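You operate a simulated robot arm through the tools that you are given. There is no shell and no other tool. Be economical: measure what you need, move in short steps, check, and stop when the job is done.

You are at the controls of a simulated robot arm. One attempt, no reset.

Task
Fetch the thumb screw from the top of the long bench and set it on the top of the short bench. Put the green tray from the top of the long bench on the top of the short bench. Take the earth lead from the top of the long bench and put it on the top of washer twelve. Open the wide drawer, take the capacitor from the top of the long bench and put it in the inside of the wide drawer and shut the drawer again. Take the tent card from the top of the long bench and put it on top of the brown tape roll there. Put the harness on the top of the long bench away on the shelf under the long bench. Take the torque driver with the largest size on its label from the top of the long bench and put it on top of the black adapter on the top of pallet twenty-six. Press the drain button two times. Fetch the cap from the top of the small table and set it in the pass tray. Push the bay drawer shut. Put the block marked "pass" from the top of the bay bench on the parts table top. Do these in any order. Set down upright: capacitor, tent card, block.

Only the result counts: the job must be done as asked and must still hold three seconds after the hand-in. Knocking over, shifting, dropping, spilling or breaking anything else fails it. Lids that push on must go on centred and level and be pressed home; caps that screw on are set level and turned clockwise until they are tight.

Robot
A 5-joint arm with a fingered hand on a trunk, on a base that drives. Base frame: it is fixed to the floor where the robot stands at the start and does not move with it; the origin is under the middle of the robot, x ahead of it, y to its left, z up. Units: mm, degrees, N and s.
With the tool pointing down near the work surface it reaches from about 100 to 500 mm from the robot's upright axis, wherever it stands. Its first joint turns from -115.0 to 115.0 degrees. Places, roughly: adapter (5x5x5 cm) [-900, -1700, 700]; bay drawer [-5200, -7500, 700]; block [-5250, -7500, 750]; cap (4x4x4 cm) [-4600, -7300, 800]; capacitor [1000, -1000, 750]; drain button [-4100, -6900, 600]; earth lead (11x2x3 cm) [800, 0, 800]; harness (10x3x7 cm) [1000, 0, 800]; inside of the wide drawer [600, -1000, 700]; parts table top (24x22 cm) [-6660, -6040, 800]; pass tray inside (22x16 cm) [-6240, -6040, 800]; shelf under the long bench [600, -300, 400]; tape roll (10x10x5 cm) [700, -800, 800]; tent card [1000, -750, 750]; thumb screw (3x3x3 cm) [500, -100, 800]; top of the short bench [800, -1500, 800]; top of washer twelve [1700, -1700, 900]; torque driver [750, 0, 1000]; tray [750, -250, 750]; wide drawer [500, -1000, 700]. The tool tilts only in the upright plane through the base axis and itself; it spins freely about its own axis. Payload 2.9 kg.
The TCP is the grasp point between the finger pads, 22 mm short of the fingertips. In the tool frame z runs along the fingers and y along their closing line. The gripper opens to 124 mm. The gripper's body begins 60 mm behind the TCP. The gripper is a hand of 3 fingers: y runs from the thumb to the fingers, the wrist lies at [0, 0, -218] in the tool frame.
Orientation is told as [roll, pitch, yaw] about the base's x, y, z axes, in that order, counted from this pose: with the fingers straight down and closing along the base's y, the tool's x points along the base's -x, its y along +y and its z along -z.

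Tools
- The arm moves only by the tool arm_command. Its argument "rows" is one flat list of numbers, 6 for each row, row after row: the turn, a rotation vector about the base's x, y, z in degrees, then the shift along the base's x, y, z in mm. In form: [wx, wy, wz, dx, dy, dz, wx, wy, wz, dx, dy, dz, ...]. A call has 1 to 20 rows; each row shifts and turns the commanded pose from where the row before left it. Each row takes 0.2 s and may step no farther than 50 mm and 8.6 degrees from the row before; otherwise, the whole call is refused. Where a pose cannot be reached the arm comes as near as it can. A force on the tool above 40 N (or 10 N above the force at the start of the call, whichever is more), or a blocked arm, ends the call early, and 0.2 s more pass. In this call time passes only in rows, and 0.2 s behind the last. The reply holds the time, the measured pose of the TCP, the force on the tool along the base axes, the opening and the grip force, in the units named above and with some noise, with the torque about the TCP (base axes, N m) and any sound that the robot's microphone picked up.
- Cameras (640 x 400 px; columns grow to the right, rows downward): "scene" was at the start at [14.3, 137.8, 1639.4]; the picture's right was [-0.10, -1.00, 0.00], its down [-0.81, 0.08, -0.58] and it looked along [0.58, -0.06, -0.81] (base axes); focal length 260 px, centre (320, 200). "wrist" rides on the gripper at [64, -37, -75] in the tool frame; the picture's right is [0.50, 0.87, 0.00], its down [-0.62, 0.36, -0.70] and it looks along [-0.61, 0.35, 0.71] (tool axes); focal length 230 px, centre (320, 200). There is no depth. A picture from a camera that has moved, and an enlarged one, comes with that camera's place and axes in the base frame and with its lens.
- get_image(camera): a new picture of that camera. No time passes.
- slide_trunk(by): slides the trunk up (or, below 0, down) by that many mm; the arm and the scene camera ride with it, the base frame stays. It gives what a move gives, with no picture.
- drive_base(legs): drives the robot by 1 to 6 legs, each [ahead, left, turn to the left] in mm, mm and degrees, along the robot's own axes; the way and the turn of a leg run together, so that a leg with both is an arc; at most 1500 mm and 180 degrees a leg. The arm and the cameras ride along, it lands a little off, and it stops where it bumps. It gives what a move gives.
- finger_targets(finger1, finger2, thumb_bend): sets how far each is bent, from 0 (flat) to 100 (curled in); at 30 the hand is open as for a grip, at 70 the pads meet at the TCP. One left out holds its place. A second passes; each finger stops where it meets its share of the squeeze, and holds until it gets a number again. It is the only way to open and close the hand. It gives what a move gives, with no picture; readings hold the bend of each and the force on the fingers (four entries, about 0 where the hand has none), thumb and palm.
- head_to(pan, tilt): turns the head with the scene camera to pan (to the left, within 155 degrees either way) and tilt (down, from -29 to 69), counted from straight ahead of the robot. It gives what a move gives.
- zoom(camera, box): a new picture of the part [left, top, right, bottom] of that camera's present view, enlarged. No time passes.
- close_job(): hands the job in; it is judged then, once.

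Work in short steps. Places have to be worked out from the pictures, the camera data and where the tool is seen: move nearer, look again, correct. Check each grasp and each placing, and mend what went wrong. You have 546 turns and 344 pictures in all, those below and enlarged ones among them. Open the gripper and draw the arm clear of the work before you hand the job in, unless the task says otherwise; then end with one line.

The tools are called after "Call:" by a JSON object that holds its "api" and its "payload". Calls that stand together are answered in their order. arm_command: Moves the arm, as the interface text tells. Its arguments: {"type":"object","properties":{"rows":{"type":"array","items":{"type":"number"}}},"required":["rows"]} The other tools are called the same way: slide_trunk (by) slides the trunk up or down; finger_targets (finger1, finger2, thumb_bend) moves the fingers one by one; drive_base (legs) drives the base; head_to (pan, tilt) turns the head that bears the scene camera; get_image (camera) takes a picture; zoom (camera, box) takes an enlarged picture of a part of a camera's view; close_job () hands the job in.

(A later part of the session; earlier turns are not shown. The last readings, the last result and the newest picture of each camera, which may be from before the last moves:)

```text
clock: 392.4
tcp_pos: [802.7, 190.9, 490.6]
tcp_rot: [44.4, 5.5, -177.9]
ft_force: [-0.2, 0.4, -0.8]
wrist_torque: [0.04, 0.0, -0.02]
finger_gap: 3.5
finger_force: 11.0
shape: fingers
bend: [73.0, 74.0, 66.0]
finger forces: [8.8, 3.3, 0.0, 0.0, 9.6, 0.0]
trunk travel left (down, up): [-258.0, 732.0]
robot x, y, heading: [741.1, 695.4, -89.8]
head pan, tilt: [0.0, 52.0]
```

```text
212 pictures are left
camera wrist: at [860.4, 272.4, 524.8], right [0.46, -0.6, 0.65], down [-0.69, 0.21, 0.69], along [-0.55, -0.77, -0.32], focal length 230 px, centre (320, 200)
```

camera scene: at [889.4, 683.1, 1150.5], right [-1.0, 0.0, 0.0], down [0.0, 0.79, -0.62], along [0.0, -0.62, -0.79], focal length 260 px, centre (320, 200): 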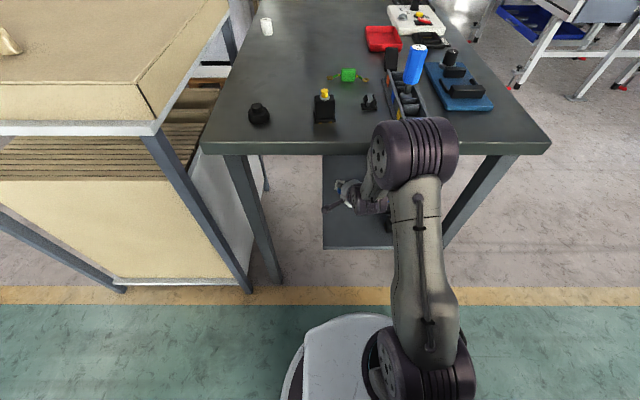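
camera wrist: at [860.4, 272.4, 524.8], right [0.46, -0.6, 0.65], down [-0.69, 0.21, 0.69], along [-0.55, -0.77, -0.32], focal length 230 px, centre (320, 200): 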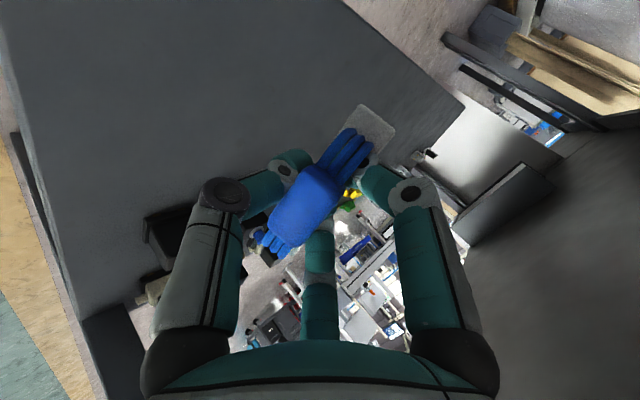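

No contact yet; continue lowering.

Call:
{"api": "arm_command", "payload": {"rows": [0, 0, 0, 0, 0, -6, 0, 0, 0, 0, 0, -5, 0, 0, 0, 0, 0, -5, 0, 0, 0, 0, 0, -4, 0, 0, 0, 0, 0, -4, 0, 0, 0, 0, 0, -4, 0, 0, 0, 0, 0, -4, 0, 0, 0, 0, 0, -4]}}

Call:
{"api": "get_image", "payload": {"camera": "wrist"}}

```text
clock: 394.2
tcp_pos: [803.6, 191.3, 453.7]
tcp_rot: [44.6, 5.5, -178.0]
ft_force: [-0.1, 0.4, -0.3]
wrist_torque: [0.03, 0.02, 0.0]
finger_gap: 3.3
finger_force: 11.4
shape: fingers
bend: [73.0, 74.0, 66.0]
finger forces: [8.9, 3.3, 0.0, 0.0, 9.5, 0.0]
trunk travel left (down, up): [-258.0, 732.0]
robot x, y, heading: [742.3, 700.0, -90.0]
head pan, tilt: [0.0, 52.0]
```

```text
211 pictures are left
camera wrist: at [859.9, 273.3, 488.2], right [0.46, -0.6, 0.65], down [-0.69, 0.21, 0.69], along [-0.55, -0.77, -0.32], focal length 230 px, centre (320, 200)
```

wrist: 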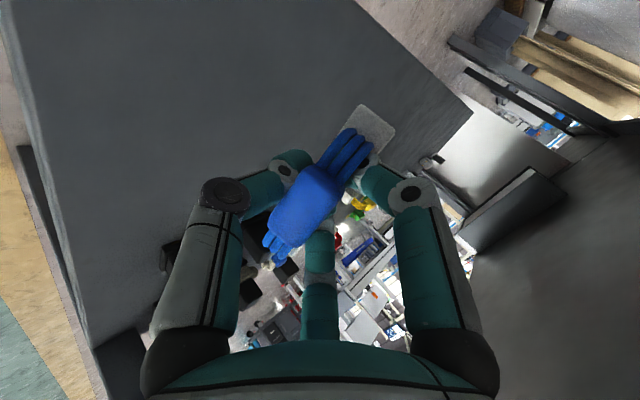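

Shelf is likely at z≈390–400. Continue lowering in guarded steps.

Call:
{"api": "arm_command", "payload": {"rows": [0, 0, 0, 0, 0, -5, 0, 0, 0, 0, 0, -4, 0, 0, 0, 0, 0, -4, 0, 0, 0, 0, 0, -4, 0, 0, 0, 0, 0, -3, 0, 0, 0, 0, 0, -3, 0, 0, 0, 0, 0, -3]}}

Call:
{"api": "get_image", "payload": {"camera": "wrist"}}

```text
clock: 395.9
tcp_pos: [804.1, 190.3, 428.3]
tcp_rot: [44.5, 5.5, -177.9]
ft_force: [-0.9, 0.4, -0.9]
wrist_torque: [0.0, -0.03, 0.01]
finger_gap: 3.2
finger_force: 11.4
shape: fingers
bend: [73.0, 74.0, 66.0]
finger forces: [9.0, 3.3, 0.1, 0.0, 9.5, 0.0]
trunk travel left (down, up): [-258.0, 732.0]
robot x, y, heading: [745.8, 699.8, -89.7]
head pan, tilt: [0.0, 52.0]
```

```text
210 pictures are left
camera wrist: at [860.3, 272.2, 462.6], right [0.46, -0.6, 0.65], down [-0.69, 0.21, 0.69], along [-0.55, -0.77, -0.32], focal length 230 px, centre (320, 200)
```

wrist: 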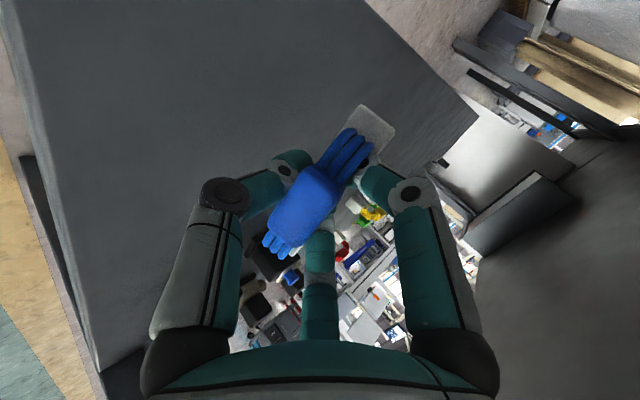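

Keep lowering with the guard.

Call:
{"api": "arm_command", "payload": {"rows": [0, 0, 0, 0, 0, -5, 0, 0, 0, 0, 0, -5, 0, 0, 0, 0, 0, -4, 0, 0, 0, 0, 0, -4, 0, 0, 0, 0, 0, -4, 0, 0, 0, 0, 0, -4, 0, 0, 0, 0, 0, -4, 0, 0, 0, 0, 0, -4]}}

Call:
{"api": "get_image", "payload": {"camera": "wrist"}}

Call:
{"api": "zoom", "payload": {"camera": "scene", "box": [300, 140, 420, 260]}}

```text
clock: 397.6
tcp_pos: [802.5, 189.9, 395.6]
tcp_rot: [44.5, 5.5, -177.9]
ft_force: [0.0, 0.3, -0.1]
wrist_torque: [0.04, 0.02, 0.02]
finger_gap: 2.9
finger_force: 10.8
shape: fingers
bend: [73.0, 74.0, 66.0]
finger forces: [9.0, 3.3, 0.1, 0.0, 9.5, 0.0]
trunk travel left (down, up): [-258.0, 732.0]
robot x, y, heading: [740.8, 699.6, -89.8]
head pan, tilt: [0.0, 52.0]
```

```text
209 pictures are left
camera wrist: at [860.6, 272.0, 430.0], right [0.46, -0.6, 0.65], down [-0.69, 0.21, 0.69], along [-0.55, -0.77, -0.32], focal length 230 px, centre (320, 200)
```

wrist: 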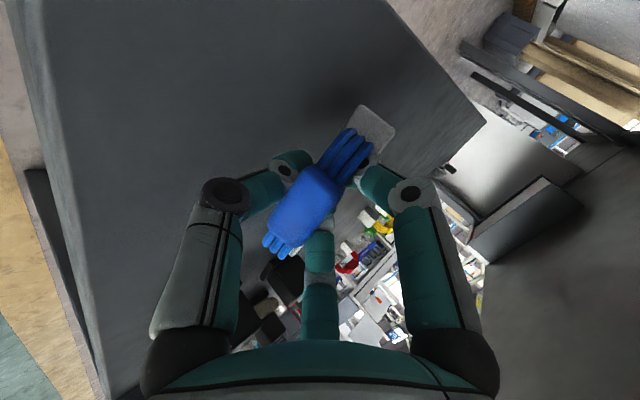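

```text
3.33 times, centred on (360, 200) of scene
camera zoom: at [889.3, 683.2, 1150.5], right [-1.0, 0.0, 0.0], down [0.0, 0.79, -0.62], along [0.0, -0.62, -0.79], focal length 867 px, centre (187, 200)
```

zoom: 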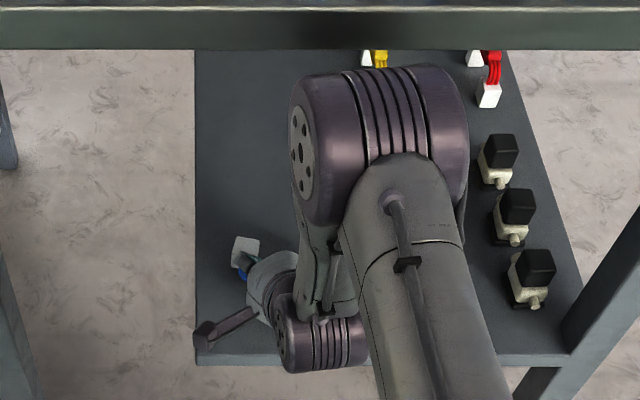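

Now I see the shelf clearly; it is around z≈360. Continue.

Call:
{"api": "arm_command", "payload": {"rows": [0, 0, 0, 0, 0, -4, 0, 0, 0, 0, 0, -4, 0, 0, 0, 0, 0, -4, 0, 0, 0, 0, 0, -4, 0, 0, 0, 0, 0, -4, 0, 0, 0, 0, 0, -3, 0, 0, 0, 0, 0, -3, 0, 0, 0, 0, 0, -3]}}

Call:
{"api": "get_image", "payload": {"camera": "wrist"}}

```text
clock: 399.1
tcp_pos: [802.8, 189.6, 377.7]
tcp_rot: [45.4, 5.7, -177.9]
ft_force: [-0.6, 5.0, 27.9]
wrist_torque: [-0.14, -0.02, 0.0]
finger_gap: 0.0
finger_force: 40.8
shape: fingers
bend: [74.0, 74.0, 76.0]
finger forces: [24.4, 5.4, 0.1, 0.0, 52.3, 0.1]
trunk travel left (down, up): [-258.0, 732.0]
robot x, y, heading: [741.8, 693.4, -89.8]
head pan, tilt: [0.0, 52.0]
stopped in row 7: the force on the tool passed its limit at 44 N (the readings are from after the stop); the commanded pose is now the measured one
```

```text
207 pictures are left
camera wrist: at [860.3, 270.7, 411.1], right [0.46, -0.59, 0.66], down [-0.7, 0.22, 0.68], along [-0.55, -0.78, -0.31], focal length 230 px, centre (320, 200)
```

wrist: 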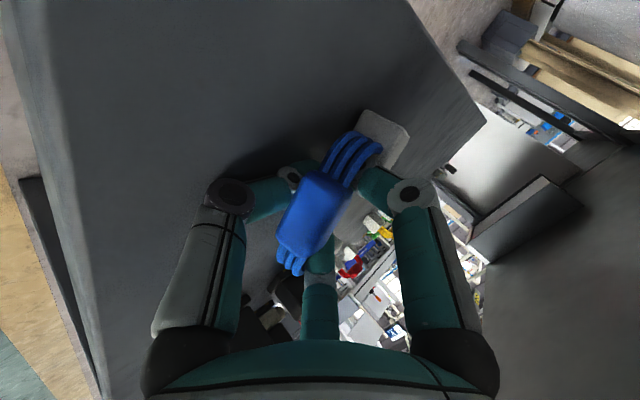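

Contact with the shelf. I raise 6 mm and open the two upper fingers first.

Call:
{"api": "arm_command", "payload": {"rows": [0, 0, 0, 0, 0, 3, 0, 0, 0, 0, 0, 3]}}

Call:
{"api": "finger_targets", "payload": {"finger1": 58, "finger2": 58}}

Call:
{"api": "get_image", "payload": {"camera": "wrist"}}

```text
clock: 399.7
tcp_pos: [802.7, 189.1, 379.3]
tcp_rot: [44.7, 5.5, -177.9]
ft_force: [-0.8, -1.5, 3.8]
wrist_torque: [-0.02, 0.01, 0.0]
finger_gap: 0.2
finger_force: 9.1
shape: fingers
bend: [73.0, 74.0, 73.0]
finger forces: [13.1, 2.3, 0.1, 0.0, 3.4, 0.0]
trunk travel left (down, up): [-258.0, 732.0]
robot x, y, heading: [742.2, 697.0, -89.7]
head pan, tilt: [0.0, 52.0]
```

```text
clock: 400.7
tcp_pos: [803.0, 189.3, 380.8]
tcp_rot: [44.8, 5.5, -178.0]
ft_force: [0.1, -0.4, -0.5]
wrist_torque: [0.02, -0.03, 0.0]
finger_gap: 0.0
finger_force: 20.7
shape: fingers
bend: [67.0, 66.0, 72.0]
finger forces: [22.4, 11.8, 0.1, 0.0, 6.2, 0.0]
trunk travel left (down, up): [-258.0, 732.0]
robot x, y, heading: [744.4, 699.5, -89.8]
head pan, tilt: [0.0, 52.0]
```

```text
206 pictures are left
camera wrist: at [860.4, 271.2, 414.5], right [0.46, -0.6, 0.66], down [-0.69, 0.22, 0.69], along [-0.55, -0.77, -0.31], focal length 230 px, centre (320, 200)
```

wrist: 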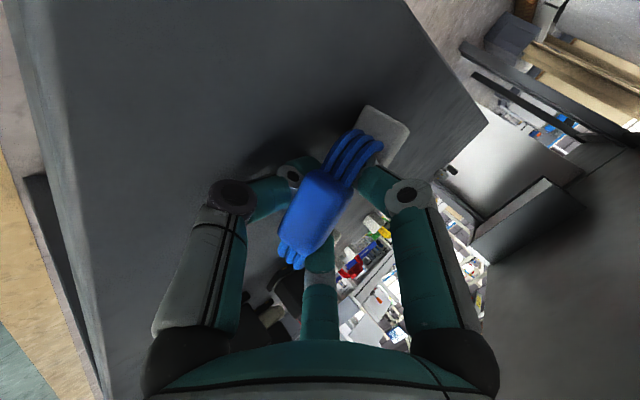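

The upper fingers hook under the sleeve and block on opening. I raise a little and open the thumb first.

Call:
{"api": "finger_targets", "payload": {"finger1": 73, "finger2": 73}}

Call:
{"api": "arm_command", "payload": {"rows": [0, 0, 0, 0, 0, 6, 0, 0, 0, 0, 0, 6]}}

Call:
{"api": "finger_targets", "payload": {"thumb_bend": 56}}

Call:
{"api": "get_image", "payload": {"camera": "wrist"}}

```text
clock: 401.7
tcp_pos: [802.7, 190.0, 381.2]
tcp_rot: [45.0, 5.5, -178.0]
ft_force: [-0.2, 0.2, 0.0]
wrist_torque: [-0.02, -0.03, -0.01]
finger_gap: 0.0
finger_force: 10.9
shape: fingers
bend: [72.0, 72.0, 72.0]
finger forces: [10.9, 2.3, 0.1, 0.0, 7.9, 0.0]
trunk travel left (down, up): [-258.0, 732.0]
robot x, y, heading: [742.2, 699.5, -89.8]
head pan, tilt: [0.0, 52.0]
```

```text
clock: 402.3
tcp_pos: [801.1, 188.9, 393.4]
tcp_rot: [44.9, 5.6, -177.9]
ft_force: [0.0, 0.1, -0.9]
wrist_torque: [0.01, -0.01, -0.02]
finger_gap: 0.0
finger_force: 9.5
shape: fingers
bend: [72.0, 72.0, 72.0]
finger forces: [10.5, 2.1, 0.0, 0.0, 7.2, 0.0]
trunk travel left (down, up): [-258.0, 732.0]
robot x, y, heading: [743.3, 697.7, -90.0]
head pan, tilt: [0.0, 52.0]
```

```text
clock: 403.3
tcp_pos: [800.8, 187.4, 394.5]
tcp_rot: [44.8, 5.4, -177.9]
ft_force: [1.3, -1.6, 5.2]
wrist_torque: [-0.08, 0.05, -0.02]
finger_gap: 8.8
finger_force: 3.0
shape: fingers
bend: [72.0, 72.0, 60.0]
finger forces: [0.5, 0.1, 0.0, 0.0, 5.2, 0.0]
trunk travel left (down, up): [-258.0, 732.0]
robot x, y, heading: [744.2, 697.6, -90.1]
head pan, tilt: [0.0, 52.0]
```

```text
205 pictures are left
camera wrist: at [860.2, 270.4, 427.6], right [0.46, -0.6, 0.66], down [-0.69, 0.22, 0.69], along [-0.55, -0.77, -0.31], focal length 230 px, centre (320, 200)
```

wrist: 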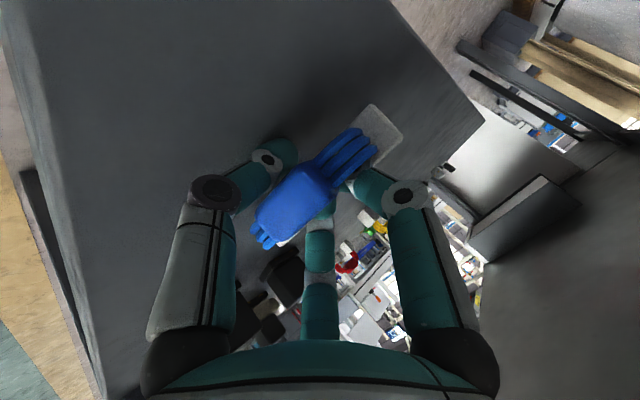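

The thumb is near the shelf. Raise 8 mm more and open further, fingers too.

Call:
{"api": "arm_command", "payload": {"rows": [0, 0, 0, 0, 0, 8]}}

Call:
{"api": "finger_targets", "payload": {"thumb_bend": 50, "finger1": 64, "finger2": 64}}

Call:
{"api": "get_image", "payload": {"camera": "wrist"}}

```text
clock: 403.7
tcp_pos: [801.3, 189.0, 399.6]
tcp_rot: [44.8, 5.5, -177.8]
ft_force: [0.2, -0.6, 0.9]
wrist_torque: [0.01, 0.0, 0.01]
finger_gap: 14.6
finger_force: 1.0
shape: fingers
bend: [72.0, 72.0, 57.0]
finger forces: [0.3, 0.1, 0.0, 0.1, 1.3, 0.0]
trunk travel left (down, up): [-258.0, 732.0]
robot x, y, heading: [742.0, 700.2, -89.8]
head pan, tilt: [0.0, 52.0]
```

```text
clock: 404.7
tcp_pos: [803.1, 189.4, 400.5]
tcp_rot: [45.0, 5.5, -178.0]
ft_force: [0.3, -1.4, 5.8]
wrist_torque: [-0.04, -0.02, -0.01]
finger_gap: 22.2
finger_force: 4.1
shape: fingers
bend: [64.0, 64.0, 55.0]
finger forces: [1.6, 0.0, 0.0, 0.0, 6.7, 0.0]
trunk travel left (down, up): [-258.0, 732.0]
robot x, y, heading: [743.6, 700.5, -89.7]
head pan, tilt: [0.0, 52.0]
```

```text
204 pictures are left
camera wrist: at [860.1, 270.9, 433.9], right [0.46, -0.6, 0.66], down [-0.69, 0.22, 0.69], along [-0.55, -0.77, -0.31], focal length 230 px, centre (320, 200)
```

wrist: 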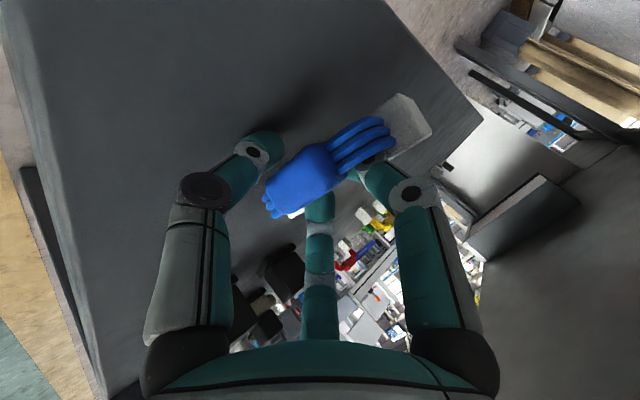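

Opening stepwise: raise 8 mm and open further.

Call:
{"api": "arm_command", "payload": {"rows": [0, 0, 0, 0, 0, 8]}}

Call:
{"api": "finger_targets", "payload": {"thumb_bend": 44, "finger1": 56, "finger2": 56}}

Call:
{"api": "get_image", "payload": {"camera": "wrist"}}

```text
clock: 405.1
tcp_pos: [803.5, 189.8, 408.1]
tcp_rot: [44.7, 5.5, -178.0]
ft_force: [-0.6, -0.1, 0.3]
wrist_torque: [0.02, 0.05, -0.01]
finger_gap: 30.2
finger_force: 1.4
shape: fingers
bend: [64.0, 64.0, 51.0]
finger forces: [1.8, 0.0, 0.1, 0.0, 0.9, 0.0]
trunk travel left (down, up): [-258.0, 732.0]
robot x, y, heading: [742.0, 695.2, -89.5]
head pan, tilt: [0.0, 52.0]
```

```text
clock: 406.1
tcp_pos: [802.7, 188.3, 408.9]
tcp_rot: [45.0, 5.6, -177.9]
ft_force: [0.3, -1.9, 6.1]
wrist_torque: [-0.05, 0.01, 0.02]
finger_gap: 41.4
finger_force: 4.4
shape: fingers
bend: [56.0, 56.0, 49.0]
finger forces: [1.3, 0.0, 0.0, 0.1, 6.6, 0.1]
trunk travel left (down, up): [-258.0, 732.0]
robot x, y, heading: [744.0, 699.8, -89.8]
head pan, tilt: [0.0, 52.0]
```

```text
203 pictures are left
camera wrist: at [860.3, 271.1, 442.4], right [0.46, -0.6, 0.66], down [-0.69, 0.22, 0.69], along [-0.55, -0.77, -0.31], focal length 230 px, centre (320, 200)
```

wrist: 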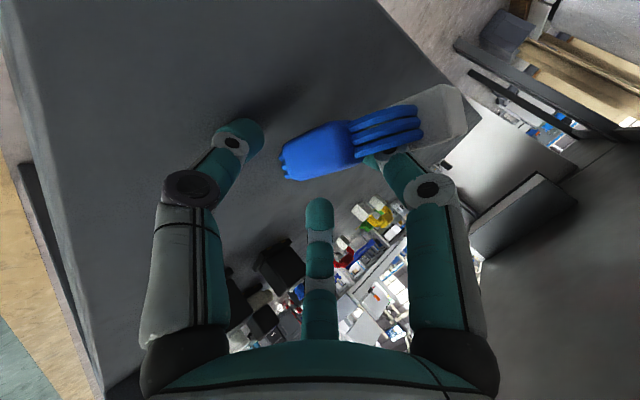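

Right finger is still through the arch. I withdraw backward along the tool axis in short steps.

Call:
{"api": "arm_command", "payload": {"rows": [0, 0, 0, -2, 10, 10, 0, 0, 0, -2, 10, 10]}}

Call:
{"api": "get_image", "payload": {"camera": "wrist"}}

```text
clock: 406.7
tcp_pos: [798.7, 210.8, 428.5]
tcp_rot: [44.9, 5.4, -178.0]
ft_force: [-0.4, 0.1, -0.5]
wrist_torque: [-0.02, 0.02, -0.01]
finger_gap: 49.8
finger_force: 0.1
shape: fingers
bend: [56.0, 56.0, 44.0]
finger forces: [0.1, 0.0, 0.1, 0.0, 0.1, 0.0]
trunk travel left (down, up): [-258.0, 732.0]
robot x, y, heading: [741.5, 698.5, -90.0]
head pan, tilt: [0.0, 52.0]
```

```text
202 pictures are left
camera wrist: at [856.7, 292.3, 462.4], right [0.46, -0.6, 0.66], down [-0.69, 0.22, 0.69], along [-0.55, -0.77, -0.31], focal length 230 px, centre (320, 200)
```

wrist: 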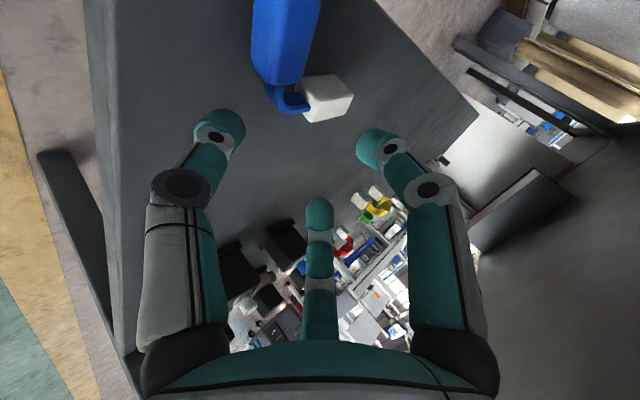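

The hand is free; the harness lies on the shelf near (830,180). I withdraw further and check it fully.

Call:
{"api": "arm_command", "payload": {"rows": [0, 0, 0, -4, 30, 30, 0, 0, 0, -4, 30, 30, 0, 0, 0, -5, 35, 20]}}

Call:
{"api": "get_image", "payload": {"camera": "wrist"}}

Call:
{"api": "zoom", "payload": {"camera": "scene", "box": [300, 140, 420, 260]}}

```text
clock: 407.5
tcp_pos: [789.8, 275.9, 495.9]
tcp_rot: [44.9, 5.6, -177.8]
ft_force: [-0.3, 0.0, 0.2]
wrist_torque: [-0.02, 0.02, 0.01]
finger_gap: 49.9
finger_force: 0.0
shape: fingers
bend: [56.0, 56.0, 44.0]
finger forces: [0.0, 0.0, 0.0, 0.0, 0.0, 0.0]
out of reach, approached as far as the arm can: row 3
trunk travel left (down, up): [-258.0, 732.0]
robot x, y, heading: [743.0, 699.5, -89.5]
head pan, tilt: [0.0, 52.0]
```

```text
201 pictures are left
camera wrist: at [848.5, 357.5, 529.9], right [0.46, -0.6, 0.66], down [-0.69, 0.22, 0.69], along [-0.55, -0.77, -0.31], focal length 230 px, centre (320, 200)
```

wrist: 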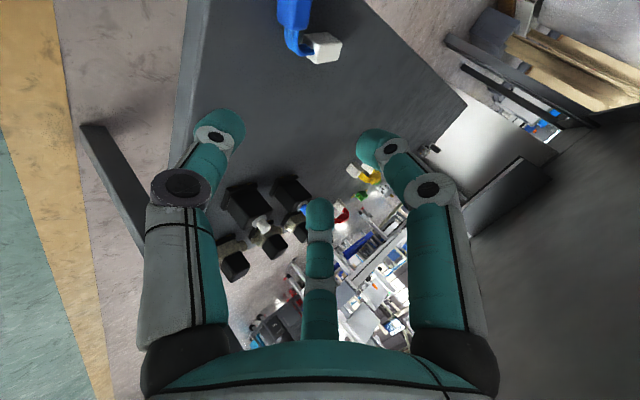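

```text
3.33 times, centred on (360, 200) of scene
camera zoom: at [889.4, 683.5, 1150.5], right [-1.0, 0.0, 0.0], down [0.0, 0.79, -0.62], along [0.0, -0.62, -0.79], focal length 867 px, centre (187, 200)
```

zoom: 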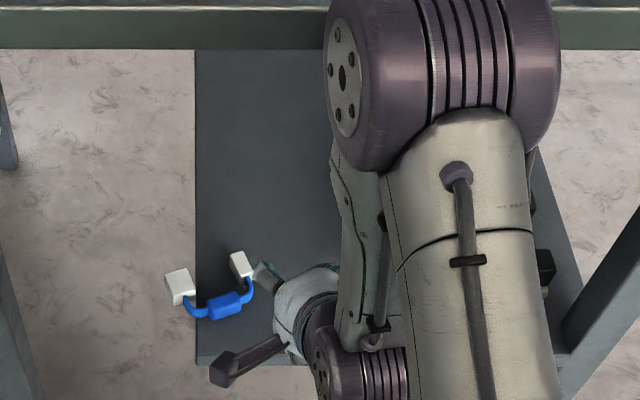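

Half of the harness overhangs the shelf's back edge. I close the fingers, go around behind it (x≈940) and will nudge it inward.

Call:
{"api": "finger_targets", "payload": {"finger1": 75, "finger2": 75, "thumb_bend": 75}}

Call:
{"api": "arm_command", "payload": {"rows": [0, 0, 4, 37.5, -5, 0, 0, 0, 4, 37.5, -5, 0, 0, 0, 4, 37.5, -5, 0, 0, 0, 4.2, 37.5, -5, 0, 0, 0, 0, 0, -16, -30, 0, 0, 0, 0, -16, -30]}}

Call:
{"api": "zoom", "payload": {"camera": "scene", "box": [280, 140, 400, 260]}}

Call:
{"api": "get_image", "payload": {"camera": "wrist"}}

```text
clock: 408.5
tcp_pos: [789.9, 275.8, 496.4]
tcp_rot: [44.9, 5.5, -177.9]
ft_force: [0.1, 0.5, -0.3]
wrist_torque: [-0.02, -0.02, 0.0]
finger_gap: 0.2
finger_force: 0.2
shape: fingers
bend: [73.0, 73.0, 71.0]
finger forces: [0.0, 0.0, 0.0, 0.0, 0.1, 0.1]
trunk travel left (down, up): [-258.0, 732.0]
robot x, y, heading: [740.3, 696.4, -89.9]
head pan, tilt: [0.0, 52.0]
```

```text
clock: 409.9
tcp_pos: [923.7, 217.6, 435.5]
tcp_rot: [44.9, 5.2, -162.1]
ft_force: [0.0, -0.2, 0.0]
wrist_torque: [-0.01, 0.01, 0.01]
finger_gap: 0.0
finger_force: 0.0
shape: fingers
bend: [73.0, 73.0, 71.0]
finger forces: [0.0, 0.1, 0.1, 0.1, 0.0, 0.0]
out of reach, approached as far as the arm can: row 1, 2, 3
trunk travel left (down, up): [-258.0, 732.0]
robot x, y, heading: [742.9, 699.9, -89.5]
head pan, tilt: [0.0, 52.0]
```

```text
3.33 times, centred on (340, 200) of scene
camera zoom: at [889.4, 683.5, 1150.5], right [-1.0, 0.0, 0.0], down [0.0, 0.79, -0.62], along [0.0, -0.62, -0.79], focal length 867 px, centre (253, 200)
```

zoom: 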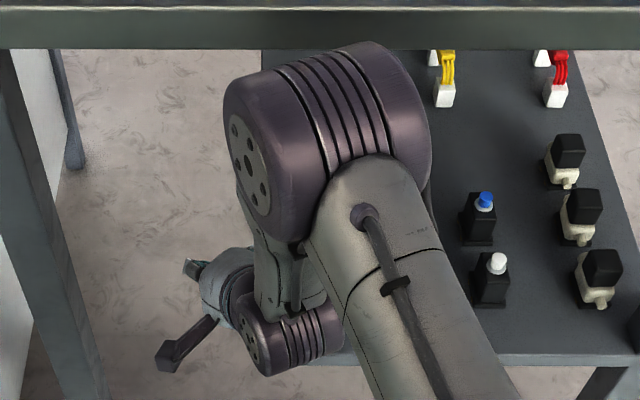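

```text
198 pictures are left
camera wrist: at [955.8, 312.0, 468.5], right [0.61, -0.45, 0.65], down [-0.72, 0.02, 0.69], along [-0.32, -0.89, -0.31], focal length 230 px, centre (320, 200)
```

wrist: 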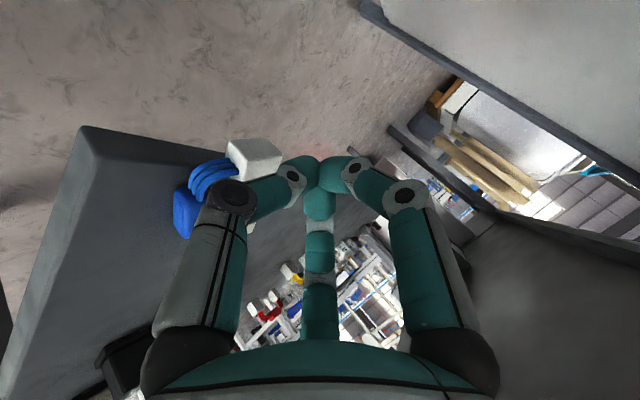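

Harness connector overhangs at (897,189). I lower beside it and then sweep -x gently.

Call:
{"api": "arm_command", "payload": {"rows": [0, 0, 0, 6, -8, -14, 0, 0, 0, 4, -7, -14, 0, 0, 0, 0, 0, -14]}}

Call:
{"api": "get_image", "payload": {"camera": "wrist"}}

```text
clock: 410.7
tcp_pos: [931.4, 199.2, 393.8]
tcp_rot: [44.9, 5.2, -162.0]
ft_force: [0.6, -0.2, 0.3]
wrist_torque: [-0.02, 0.01, 0.02]
finger_gap: 0.1
finger_force: 0.1
shape: fingers
bend: [73.0, 73.0, 71.0]
finger forces: [0.0, 0.0, 0.1, 0.1, 0.0, 0.1]
trunk travel left (down, up): [-258.0, 732.0]
robot x, y, heading: [741.3, 695.3, -89.7]
head pan, tilt: [0.0, 52.0]
```

```text
197 pictures are left
camera wrist: at [964.8, 294.5, 426.9], right [0.61, -0.45, 0.65], down [-0.72, 0.02, 0.69], along [-0.32, -0.89, -0.31], focal length 230 px, centre (320, 200)
```

wrist: 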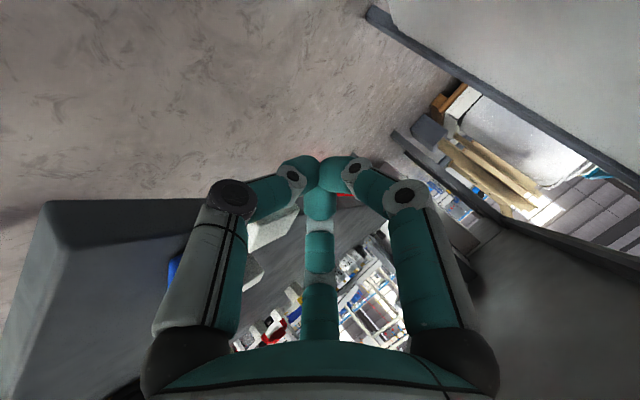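

Now sweep -x slowly, pushing the connector onto the shelf.

Call:
{"api": "arm_command", "payload": {"rows": [0, 0, -1, -8, 0, 0, 0, 0, -1, -8, 0, 0, 0, 0, -1, -8, 0, 0, 0, 0, -1, -8, 0, 0]}}

Call:
{"api": "get_image", "payload": {"camera": "wrist"}}

Call:
{"api": "zoom", "payload": {"camera": "scene", "box": [280, 140, 400, 260]}}

```text
clock: 411.7
tcp_pos: [900.6, 201.4, 393.2]
tcp_rot: [44.9, 5.4, -165.8]
ft_force: [1.1, 0.3, 0.5]
wrist_torque: [-0.03, -0.04, 0.0]
finger_gap: 0.0
finger_force: 0.0
shape: fingers
bend: [73.0, 73.0, 71.0]
finger forces: [0.1, 0.1, 0.0, 0.0, 0.0, 0.0]
trunk travel left (down, up): [-258.0, 732.0]
robot x, y, heading: [743.6, 695.3, -89.6]
head pan, tilt: [0.0, 52.0]
```

```text
196 pictures are left
camera wrist: at [938.9, 293.3, 427.6], right [0.58, -0.49, 0.66], down [-0.72, 0.07, 0.69], along [-0.38, -0.87, -0.31], focal length 230 px, centre (320, 200)
```

wrist: 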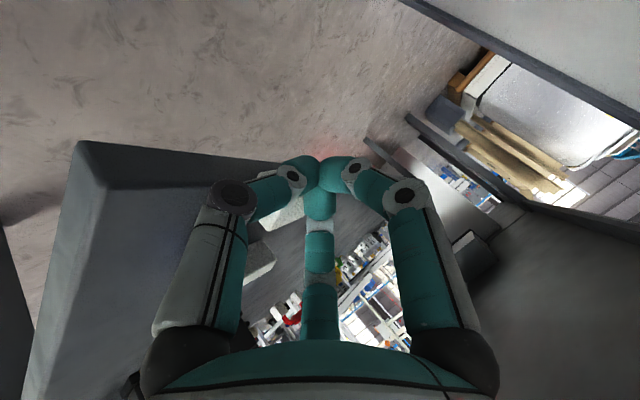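

```text
3.33 times, centred on (340, 200) of scene
camera zoom: at [889.4, 683.5, 1150.5], right [-1.0, 0.0, 0.0], down [0.0, 0.79, -0.62], along [0.0, -0.62, -0.79], focal length 867 px, centre (253, 200)
```

zoom: 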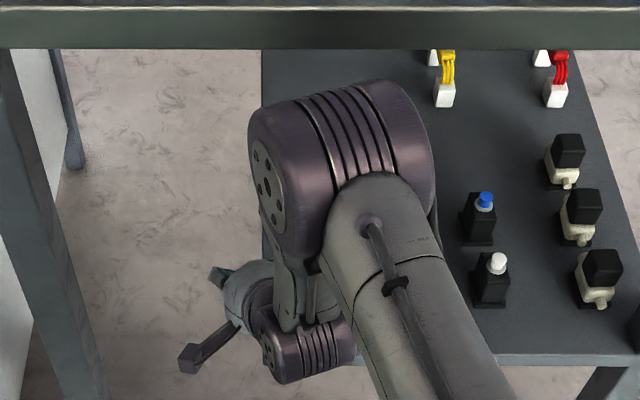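

The connector moved with the hand (now ≈868). Push 35 mm more.

Call:
{"api": "arm_command", "payload": {"rows": [0, 0, -1, -7, 0, 0, 0, 0, -1, -7, 0, 0, 0, 0, -1, -7, 0, 0, 0, 0, -1, -7, 0, 0, 0, 0, -1, -7, 0, 0]}}

Call:
{"api": "get_image", "payload": {"camera": "wrist"}}

```text
clock: 412.9
tcp_pos: [864.0, 201.1, 393.7]
tcp_rot: [44.9, 5.9, -170.4]
ft_force: [0.0, -0.8, 0.3]
wrist_torque: [0.02, 0.01, 0.01]
finger_gap: 0.0
finger_force: 0.0
shape: fingers
bend: [73.0, 73.0, 71.0]
finger forces: [0.0, 0.0, 0.0, 0.1, 0.0, 0.0]
trunk travel left (down, up): [-258.0, 732.0]
robot x, y, heading: [744.2, 697.0, -89.7]
head pan, tilt: [0.0, 52.0]
```

```text
194 pictures are left
camera wrist: at [910.7, 289.0, 428.2], right [0.53, -0.53, 0.66], down [-0.72, 0.12, 0.68], along [-0.44, -0.84, -0.32], focal length 230 px, centre (320, 200)
```

wrist: 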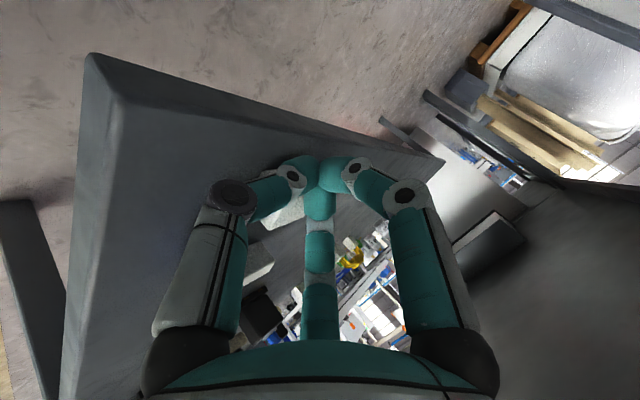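

Pushed inward. Withdraw and verify.

Call:
{"api": "arm_command", "payload": {"rows": [0, 0, 0, 8, 0, 5, 0, 0, 0, 0, 20, 30, 0, 0, 0, 0, 25, 35, 0, 0, 0, 15, 10, 30]}}

Call:
{"api": "zoom", "payload": {"camera": "scene", "box": [280, 140, 400, 260]}}

Call:
{"api": "get_image", "payload": {"camera": "wrist"}}

```text
clock: 413.9
tcp_pos: [853.1, 244.8, 493.2]
tcp_rot: [44.8, 5.9, -170.3]
ft_force: [0.0, 0.1, 0.3]
wrist_torque: [-0.01, 0.02, -0.05]
finger_gap: 0.0
finger_force: 0.0
shape: fingers
bend: [73.0, 73.0, 71.0]
finger forces: [0.0, 0.0, 0.0, 0.0, 0.0, 0.0]
out of reach, approached as far as the arm can: row 1, 2, 3, 4
trunk travel left (down, up): [-258.0, 732.0]
robot x, y, heading: [742.8, 697.2, -89.7]
head pan, tilt: [0.0, 52.0]
```

```text
3.33 times, centred on (340, 200) of scene
camera zoom: at [889.4, 683.6, 1150.5], right [-1.0, 0.0, 0.0], down [0.0, 0.79, -0.62], along [0.0, -0.62, -0.79], focal length 867 px, centre (253, 200)
```

zoom: 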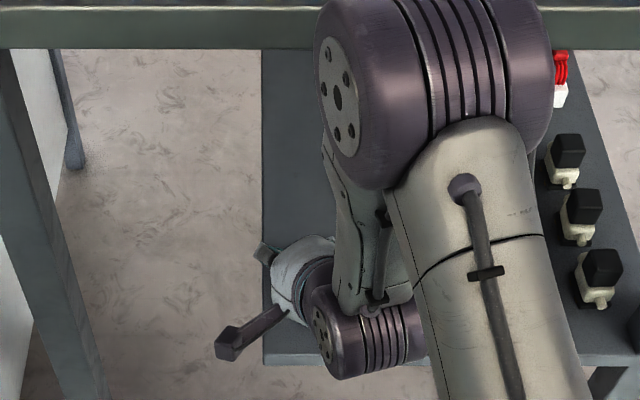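

```text
192 pictures are left
camera wrist: at [899.4, 333.2, 528.2], right [0.53, -0.53, 0.66], down [-0.72, 0.12, 0.68], along [-0.44, -0.84, -0.32], focal length 230 px, centre (320, 200)
```

wrist: 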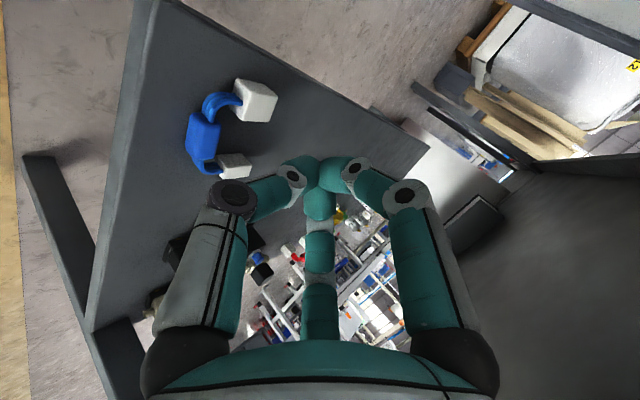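

Harness is fully on the shelf. Back off, raise the trunk and untilt, for the earth lead next.

Call:
{"api": "drive_base", "payload": {"legs": [[-220, 0, 0]]}}

Call:
{"api": "slide_trunk", "payload": {"by": 400}}

Call:
{"api": "slide_trunk", "payload": {"by": 90}}

```text
clock: 415.6
tcp_pos: [853.4, 470.9, 494.0]
tcp_rot: [44.8, 5.9, -170.3]
ft_force: [0.3, 0.1, 0.2]
wrist_torque: [0.01, 0.02, 0.02]
finger_gap: 0.1
finger_force: 0.1
shape: fingers
bend: [73.0, 73.0, 71.0]
finger forces: [0.0, 0.1, 0.0, 0.2, 0.1, 0.1]
trunk travel left (down, up): [-258.0, 732.0]
robot x, y, heading: [742.1, 922.3, -89.8]
head pan, tilt: [0.0, 52.0]
```

```text
clock: 419.4
tcp_pos: [851.7, 470.3, 893.1]
tcp_rot: [44.7, 6.0, -170.4]
ft_force: [-0.2, -0.2, -0.1]
wrist_torque: [-0.02, -0.03, -0.01]
finger_gap: 0.1
finger_force: 0.0
shape: fingers
bend: [73.0, 73.0, 71.0]
finger forces: [0.0, 0.0, 0.1, 0.0, 0.1, 0.0]
trunk travel left (down, up): [-658.0, 332.0]
robot x, y, heading: [742.9, 925.0, -90.0]
head pan, tilt: [0.0, 52.0]
```

```text
clock: 420.7
tcp_pos: [852.7, 469.7, 981.9]
tcp_rot: [44.9, 5.8, -170.4]
ft_force: [-0.1, 0.3, 0.0]
wrist_torque: [0.0, -0.01, 0.01]
finger_gap: 0.0
finger_force: 0.0
shape: fingers
bend: [73.0, 73.0, 71.0]
finger forces: [0.0, 0.0, 0.0, 0.1, 0.0, 0.0]
trunk travel left (down, up): [-748.0, 242.0]
robot x, y, heading: [743.9, 922.6, -89.6]
head pan, tilt: [0.0, 52.0]
```

Untilt the hand and approach the bench end again, nearer to x≈820.

Call:
{"api": "arm_command", "payload": {"rows": [7.22, 2.01, 0, -5.7, 20.6, -18.9, 7.22, 2.01, 0, -6.4, 22.8, -15.8, 7.22, 2.01, 0, -6.9, 24.7, -12.6, 7.22, 2.01, 0, -7.2, 26, -9.2, 7.22, 2.01, 0, -7.5, 27, -5.5, 7.22, 2.01, 0, -7.6, 27.3, 10, 0, 0, 0, 0, 0, 40, 0, 0, 0, 0, 0, 40]}}

Call:
{"api": "drive_base", "payload": {"legs": [[375, 75, 0]]}}

Call:
{"api": "finger_targets", "payload": {"finger1": 44, "finger2": 44, "thumb_bend": 44}}

Call:
{"api": "get_image", "payload": {"camera": "wrist"}}

```text
clock: 422.5
tcp_pos: [810.7, 617.4, 1014.8]
tcp_rot: [0.2, 0.0, -172.8]
ft_force: [-0.6, -0.6, -0.2]
wrist_torque: [-0.04, -0.01, 0.02]
finger_gap: 0.2
finger_force: 0.1
shape: fingers
bend: [73.0, 73.0, 71.0]
finger forces: [0.0, 0.1, 0.0, 0.0, 0.1, 0.1]
trunk travel left (down, up): [-748.0, 242.0]
robot x, y, heading: [741.3, 924.2, -89.6]
head pan, tilt: [0.0, 52.0]
```

```text
clock: 424.9
tcp_pos: [880.0, 239.0, 1014.6]
tcp_rot: [0.2, 0.0, -173.4]
ft_force: [-0.4, -0.8, -0.8]
wrist_torque: [-0.02, 0.0, 0.05]
finger_gap: 0.0
finger_force: 0.1
shape: fingers
bend: [73.0, 73.0, 71.0]
finger forces: [0.0, 0.0, 0.0, 0.0, 0.1, 0.0]
trunk travel left (down, up): [-748.0, 242.0]
robot x, y, heading: [817.3, 546.2, -90.4]
head pan, tilt: [0.0, 52.0]
```

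```text
clock: 425.9
tcp_pos: [879.6, 240.0, 1014.5]
tcp_rot: [0.2, 0.0, -173.4]
ft_force: [0.3, -0.1, -0.3]
wrist_torque: [0.0, -0.02, 0.0]
finger_gap: 65.8
finger_force: 0.0
shape: fingers
bend: [44.0, 44.0, 44.0]
finger forces: [0.0, 0.0, 0.0, 0.0, 0.1, 0.0]
trunk travel left (down, up): [-748.0, 242.0]
robot x, y, heading: [817.8, 546.3, -90.4]
head pan, tilt: [0.0, 52.0]
```

```text
191 pictures are left
camera wrist: at [938.8, 284.3, 1089.9], right [0.6, -0.8, 0.0], down [-0.57, -0.42, 0.7], along [-0.56, -0.42, -0.71], focal length 230 px, centre (320, 200)
```

wrist: 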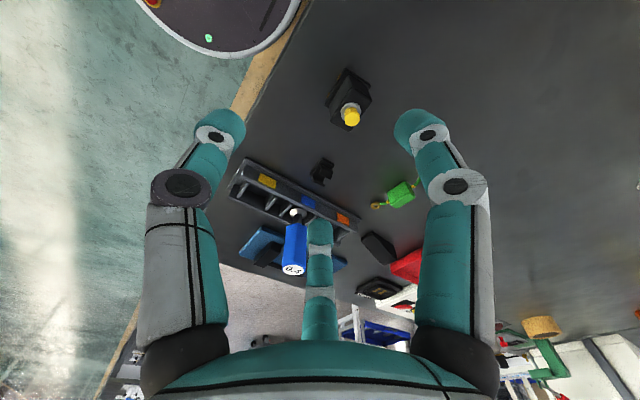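

Green earth lead block at ≈(826,53). Move above it.

Call:
{"api": "arm_command", "payload": {"rows": [0, 0, -1, -11, -37.4, 0, 0, 0, -1, -11, -37.4, 0, 0, 0, -1, -11, -37.4, 0, 0, 0, -1, -11, -37.4, -20, 0, 0, -1, -10, -37.4, -30]}}

Call:
{"api": "get_image", "payload": {"camera": "wrist"}}

```text
clock: 427.1
tcp_pos: [826.0, 49.2, 964.0]
tcp_rot: [-0.1, 0.1, -178.3]
ft_force: [-0.2, 0.0, 0.0]
wrist_torque: [0.04, 0.0, -0.01]
finger_gap: 65.8
finger_force: 0.0
shape: fingers
bend: [44.0, 44.0, 44.0]
finger forces: [0.0, 0.0, 0.1, 0.0, 0.0, 0.0]
trunk travel left (down, up): [-748.0, 242.0]
robot x, y, heading: [813.9, 547.7, -90.7]
head pan, tilt: [0.0, 52.0]
```

```text
190 pictures are left
camera wrist: at [888.5, 88.7, 1040.3], right [0.52, -0.85, 0.0], down [-0.61, -0.37, 0.7], along [-0.6, -0.37, -0.71], focal length 230 px, centre (320, 200)
```

wrist: 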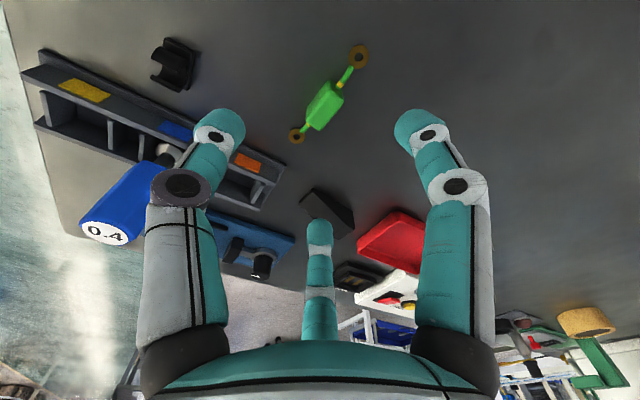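

Center is (822,42). Align and descend to 885.

Call:
{"api": "arm_command", "payload": {"rows": [0, 0, -3, -4, -7, -30, 0, 0, -3, 0, 0, -40]}}

Call:
{"api": "get_image", "payload": {"camera": "wrist"}}

```text
clock: 427.7
tcp_pos: [820.8, 47.1, 894.0]
tcp_rot: [0.2, -0.1, 175.6]
ft_force: [0.2, 0.9, 0.1]
wrist_torque: [-0.01, -0.02, 0.03]
finger_gap: 65.5
finger_force: 0.0
shape: fingers
bend: [44.0, 44.0, 44.0]
finger forces: [0.0, 0.0, 0.0, 0.0, 0.0, 0.1]
trunk travel left (down, up): [-748.0, 242.0]
robot x, y, heading: [818.0, 550.1, -90.5]
head pan, tilt: [0.0, 52.0]
```

```text
189 pictures are left
camera wrist: at [885.8, 80.0, 969.3], right [0.43, -0.9, 0.0], down [-0.64, -0.31, 0.7], along [-0.63, -0.3, -0.71], focal length 230 px, centre (320, 200)
```

wrist: 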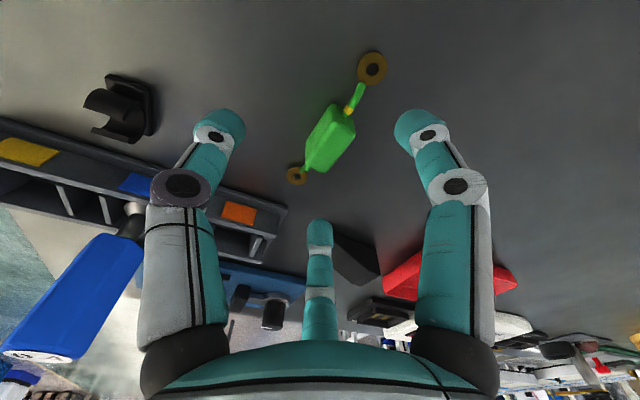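

Aligned; shift (+4,-2), preclose and descend to 854.

Call:
{"api": "finger_targets", "payload": {"finger1": 52, "finger2": 52, "thumb_bend": 52}}

Call:
{"api": "arm_command", "payload": {"rows": [0, 0, 0, 4, -2, -20, 0, 0, 0, 0, 0, -14, 0, 0, 0, 0, 0, -6]}}

Call:
{"api": "get_image", "payload": {"camera": "wrist"}}

```text
clock: 428.7
tcp_pos: [819.3, 47.2, 893.8]
tcp_rot: [0.3, 0.1, 175.6]
ft_force: [-0.4, 0.2, 0.0]
wrist_torque: [0.0, -0.02, -0.01]
finger_gap: 44.7
finger_force: 0.0
shape: fingers
bend: [52.0, 52.0, 52.0]
finger forces: [0.0, 0.1, 0.0, 0.0, 0.1, 0.1]
trunk travel left (down, up): [-748.0, 242.0]
robot x, y, heading: [810.6, 550.9, -90.8]
head pan, tilt: [0.0, 52.0]
```

```text
clock: 429.5
tcp_pos: [825.4, 44.5, 855.3]
tcp_rot: [0.2, -0.1, 175.5]
ft_force: [0.3, 0.0, 0.3]
wrist_torque: [-0.02, 0.01, 0.01]
finger_gap: 44.4
finger_force: 0.0
shape: fingers
bend: [52.0, 52.0, 52.0]
finger forces: [0.0, 0.1, 0.0, 0.0, 0.1, 0.0]
trunk travel left (down, up): [-748.0, 242.0]
robot x, y, heading: [814.4, 546.3, -90.3]
head pan, tilt: [0.0, 52.0]
```

```text
188 pictures are left
camera wrist: at [892.0, 76.9, 930.0], right [0.43, -0.9, 0.0], down [-0.64, -0.31, 0.7], along [-0.63, -0.31, -0.71], focal length 230 px, centre (320, 200)
```

wrist: 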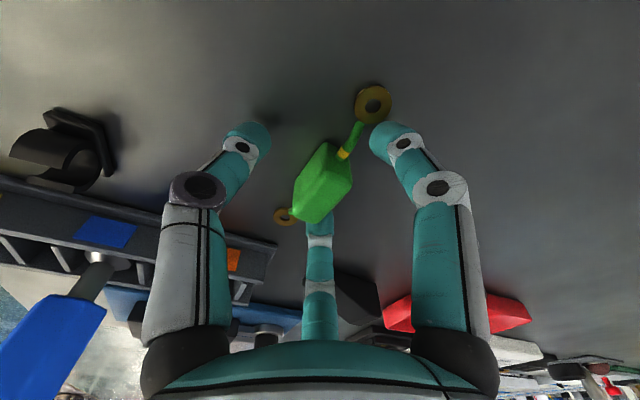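

Block is between the fingers. Close and lift.

Call:
{"api": "finger_targets", "payload": {"finger1": 75, "finger2": 75, "thumb_bend": 75}}

Call:
{"api": "arm_command", "payload": {"rows": [0, 0, 0, 0, 0, 15, 0, 0, 0, 0, 0, 40, 0, 0, 0, 0, 0, 45, 0, 0, 0, 0, 0, 45]}}

Call:
{"api": "get_image", "payload": {"camera": "wrist"}}

```text
clock: 430.5
tcp_pos: [826.1, 43.8, 853.4]
tcp_rot: [0.1, 0.0, 175.6]
ft_force: [-0.6, -0.6, 0.0]
wrist_torque: [0.02, 0.02, 0.0]
finger_gap: 9.7
finger_force: 13.2
shape: fingers
bend: [63.0, 62.0, 66.0]
finger forces: [8.3, 8.3, 0.0, 0.0, 10.3, 0.0]
trunk travel left (down, up): [-748.0, 242.0]
robot x, y, heading: [812.3, 544.2, -90.2]
head pan, tilt: [0.0, 52.0]
```

```text
clock: 431.5
tcp_pos: [822.9, 45.6, 1002.1]
tcp_rot: [0.2, 0.0, 175.6]
ft_force: [0.3, -0.1, -0.1]
wrist_torque: [-0.01, 0.0, -0.01]
finger_gap: 8.9
finger_force: 13.6
shape: fingers
bend: [63.0, 62.0, 67.0]
finger forces: [7.7, 8.5, 0.0, 0.1, 10.1, 0.0]
trunk travel left (down, up): [-748.0, 242.0]
robot x, y, heading: [814.9, 548.9, -90.6]
head pan, tilt: [0.0, 52.0]
```

```text
187 pictures are left
camera wrist: at [889.6, 78.3, 1077.5], right [0.43, -0.9, 0.0], down [-0.64, -0.31, 0.7], along [-0.63, -0.3, -0.71], focal length 230 px, centre (320, 200)
```

wrist: 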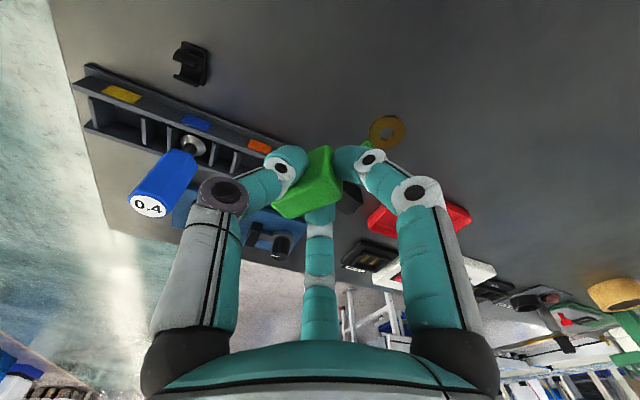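

Earth lead is held. Retract and drive around: back to the aisle, +x, then down behind the cart.

Call:
{"api": "arm_command", "payload": {"rows": [0, 0, 0, 0, 40, 0, 0, 0, 0, 0, 40, 0, 0, 0, 0, 0, 40, 0, 0, 0, 0, 0, 40, 0]}}

Call:
{"api": "drive_base", "payload": {"legs": [[-420, 0, 0.5], [0, 850, 0], [0, 850, 0]]}}

```text
clock: 432.5
tcp_pos: [825.9, 202.3, 1000.1]
tcp_rot: [0.3, 0.1, 175.6]
ft_force: [-0.2, -0.7, -0.7]
wrist_torque: [-0.02, 0.02, 0.01]
finger_gap: 8.8
finger_force: 13.0
shape: fingers
bend: [63.0, 62.0, 67.0]
finger forces: [7.0, 8.5, 0.1, 0.0, 10.1, 0.0]
trunk travel left (down, up): [-748.0, 242.0]
robot x, y, heading: [814.9, 548.3, -90.8]
head pan, tilt: [0.0, 52.0]
```

```text
clock: 443.3
tcp_pos: [2552.2, 638.9, 998.6]
tcp_rot: [0.2, 0.1, 177.7]
ft_force: [-0.2, 0.2, 0.3]
wrist_torque: [0.0, 0.02, -0.03]
finger_gap: 8.6
finger_force: 12.8
shape: fingers
bend: [63.0, 62.0, 67.0]
finger forces: [6.9, 8.6, 0.1, 0.1, 10.0, 0.1]
trunk travel left (down, up): [-748.0, 242.0]
robot x, y, heading: [2531.3, 983.7, -88.4]
head pan, tilt: [0.0, 52.0]
```

Continue behind the cart toward the washer.

Call:
{"api": "drive_base", "payload": {"legs": [[0, 0, -1.6], [1000, 0, 0], [550, 0, 0], [0, -780, 0]]}}

Call:
{"api": "get_image", "payload": {"camera": "scene"}}

```text
clock: 455.2
tcp_pos: [1793.2, -919.7, 999.4]
tcp_rot: [0.2, 0.1, 173.9]
ft_force: [0.3, 0.8, -0.7]
wrist_torque: [0.0, 0.01, -0.01]
finger_gap: 8.5
finger_force: 12.9
shape: fingers
bend: [63.0, 62.0, 67.0]
finger forces: [6.9, 8.6, 0.1, 0.0, 10.2, 0.0]
trunk travel left (down, up): [-748.0, 242.0]
robot x, y, heading: [1790.5, -571.3, -92.5]
head pan, tilt: [0.0, 52.0]
stopped in leg 4: the robot was blocked; the commanded pose is now the measured one
```

```text
186 pictures are left
camera scene: at [1939.1, -593.4, 1640.6], right [-1.0, 0.04, 0.0], down [0.03, 0.79, -0.62], along [-0.02, -0.62, -0.79], focal length 260 px, centre (320, 200)
```

scene: 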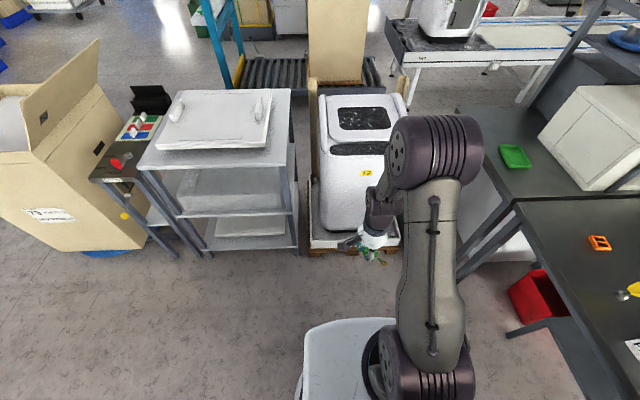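

The robot bumped something during the last leg, likely the cart's edge. I look back to check the cart.

Call:
{"api": "head_to", "payload": {"pan": -130, "tilt": 50}}

Call:
{"api": "get_image", "payload": {"camera": "scene"}}

```text
clock: 457.3
tcp_pos: [1794.5, -920.1, 998.7]
tcp_rot: [0.2, 0.1, 173.9]
ft_force: [0.0, 0.4, -1.3]
wrist_torque: [-0.01, 0.02, 0.05]
finger_gap: 8.6
finger_force: 12.5
shape: fingers
bend: [63.0, 62.0, 67.0]
finger forces: [6.8, 8.6, 0.0, 0.0, 10.1, 0.0]
trunk travel left (down, up): [-748.0, 242.0]
robot x, y, heading: [1792.6, -572.3, -91.9]
head pan, tilt: [-130.0, 50.0]
```

```text
185 pictures are left
camera scene: at [1886.1, -466.6, 1643.2], right [0.67, 0.74, 0.0], down [0.57, -0.51, -0.64], along [-0.48, 0.43, -0.77], focal length 260 px, centre (320, 200)
```

scene: 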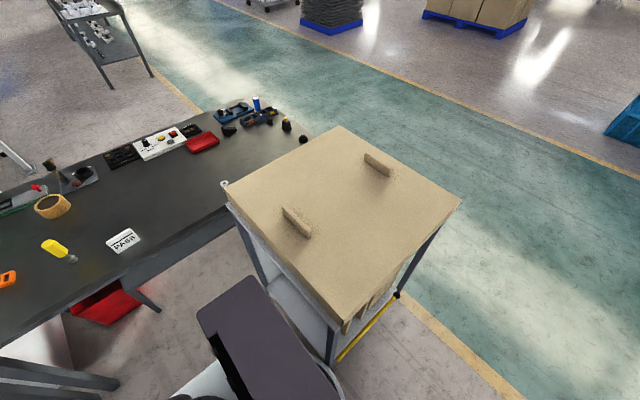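

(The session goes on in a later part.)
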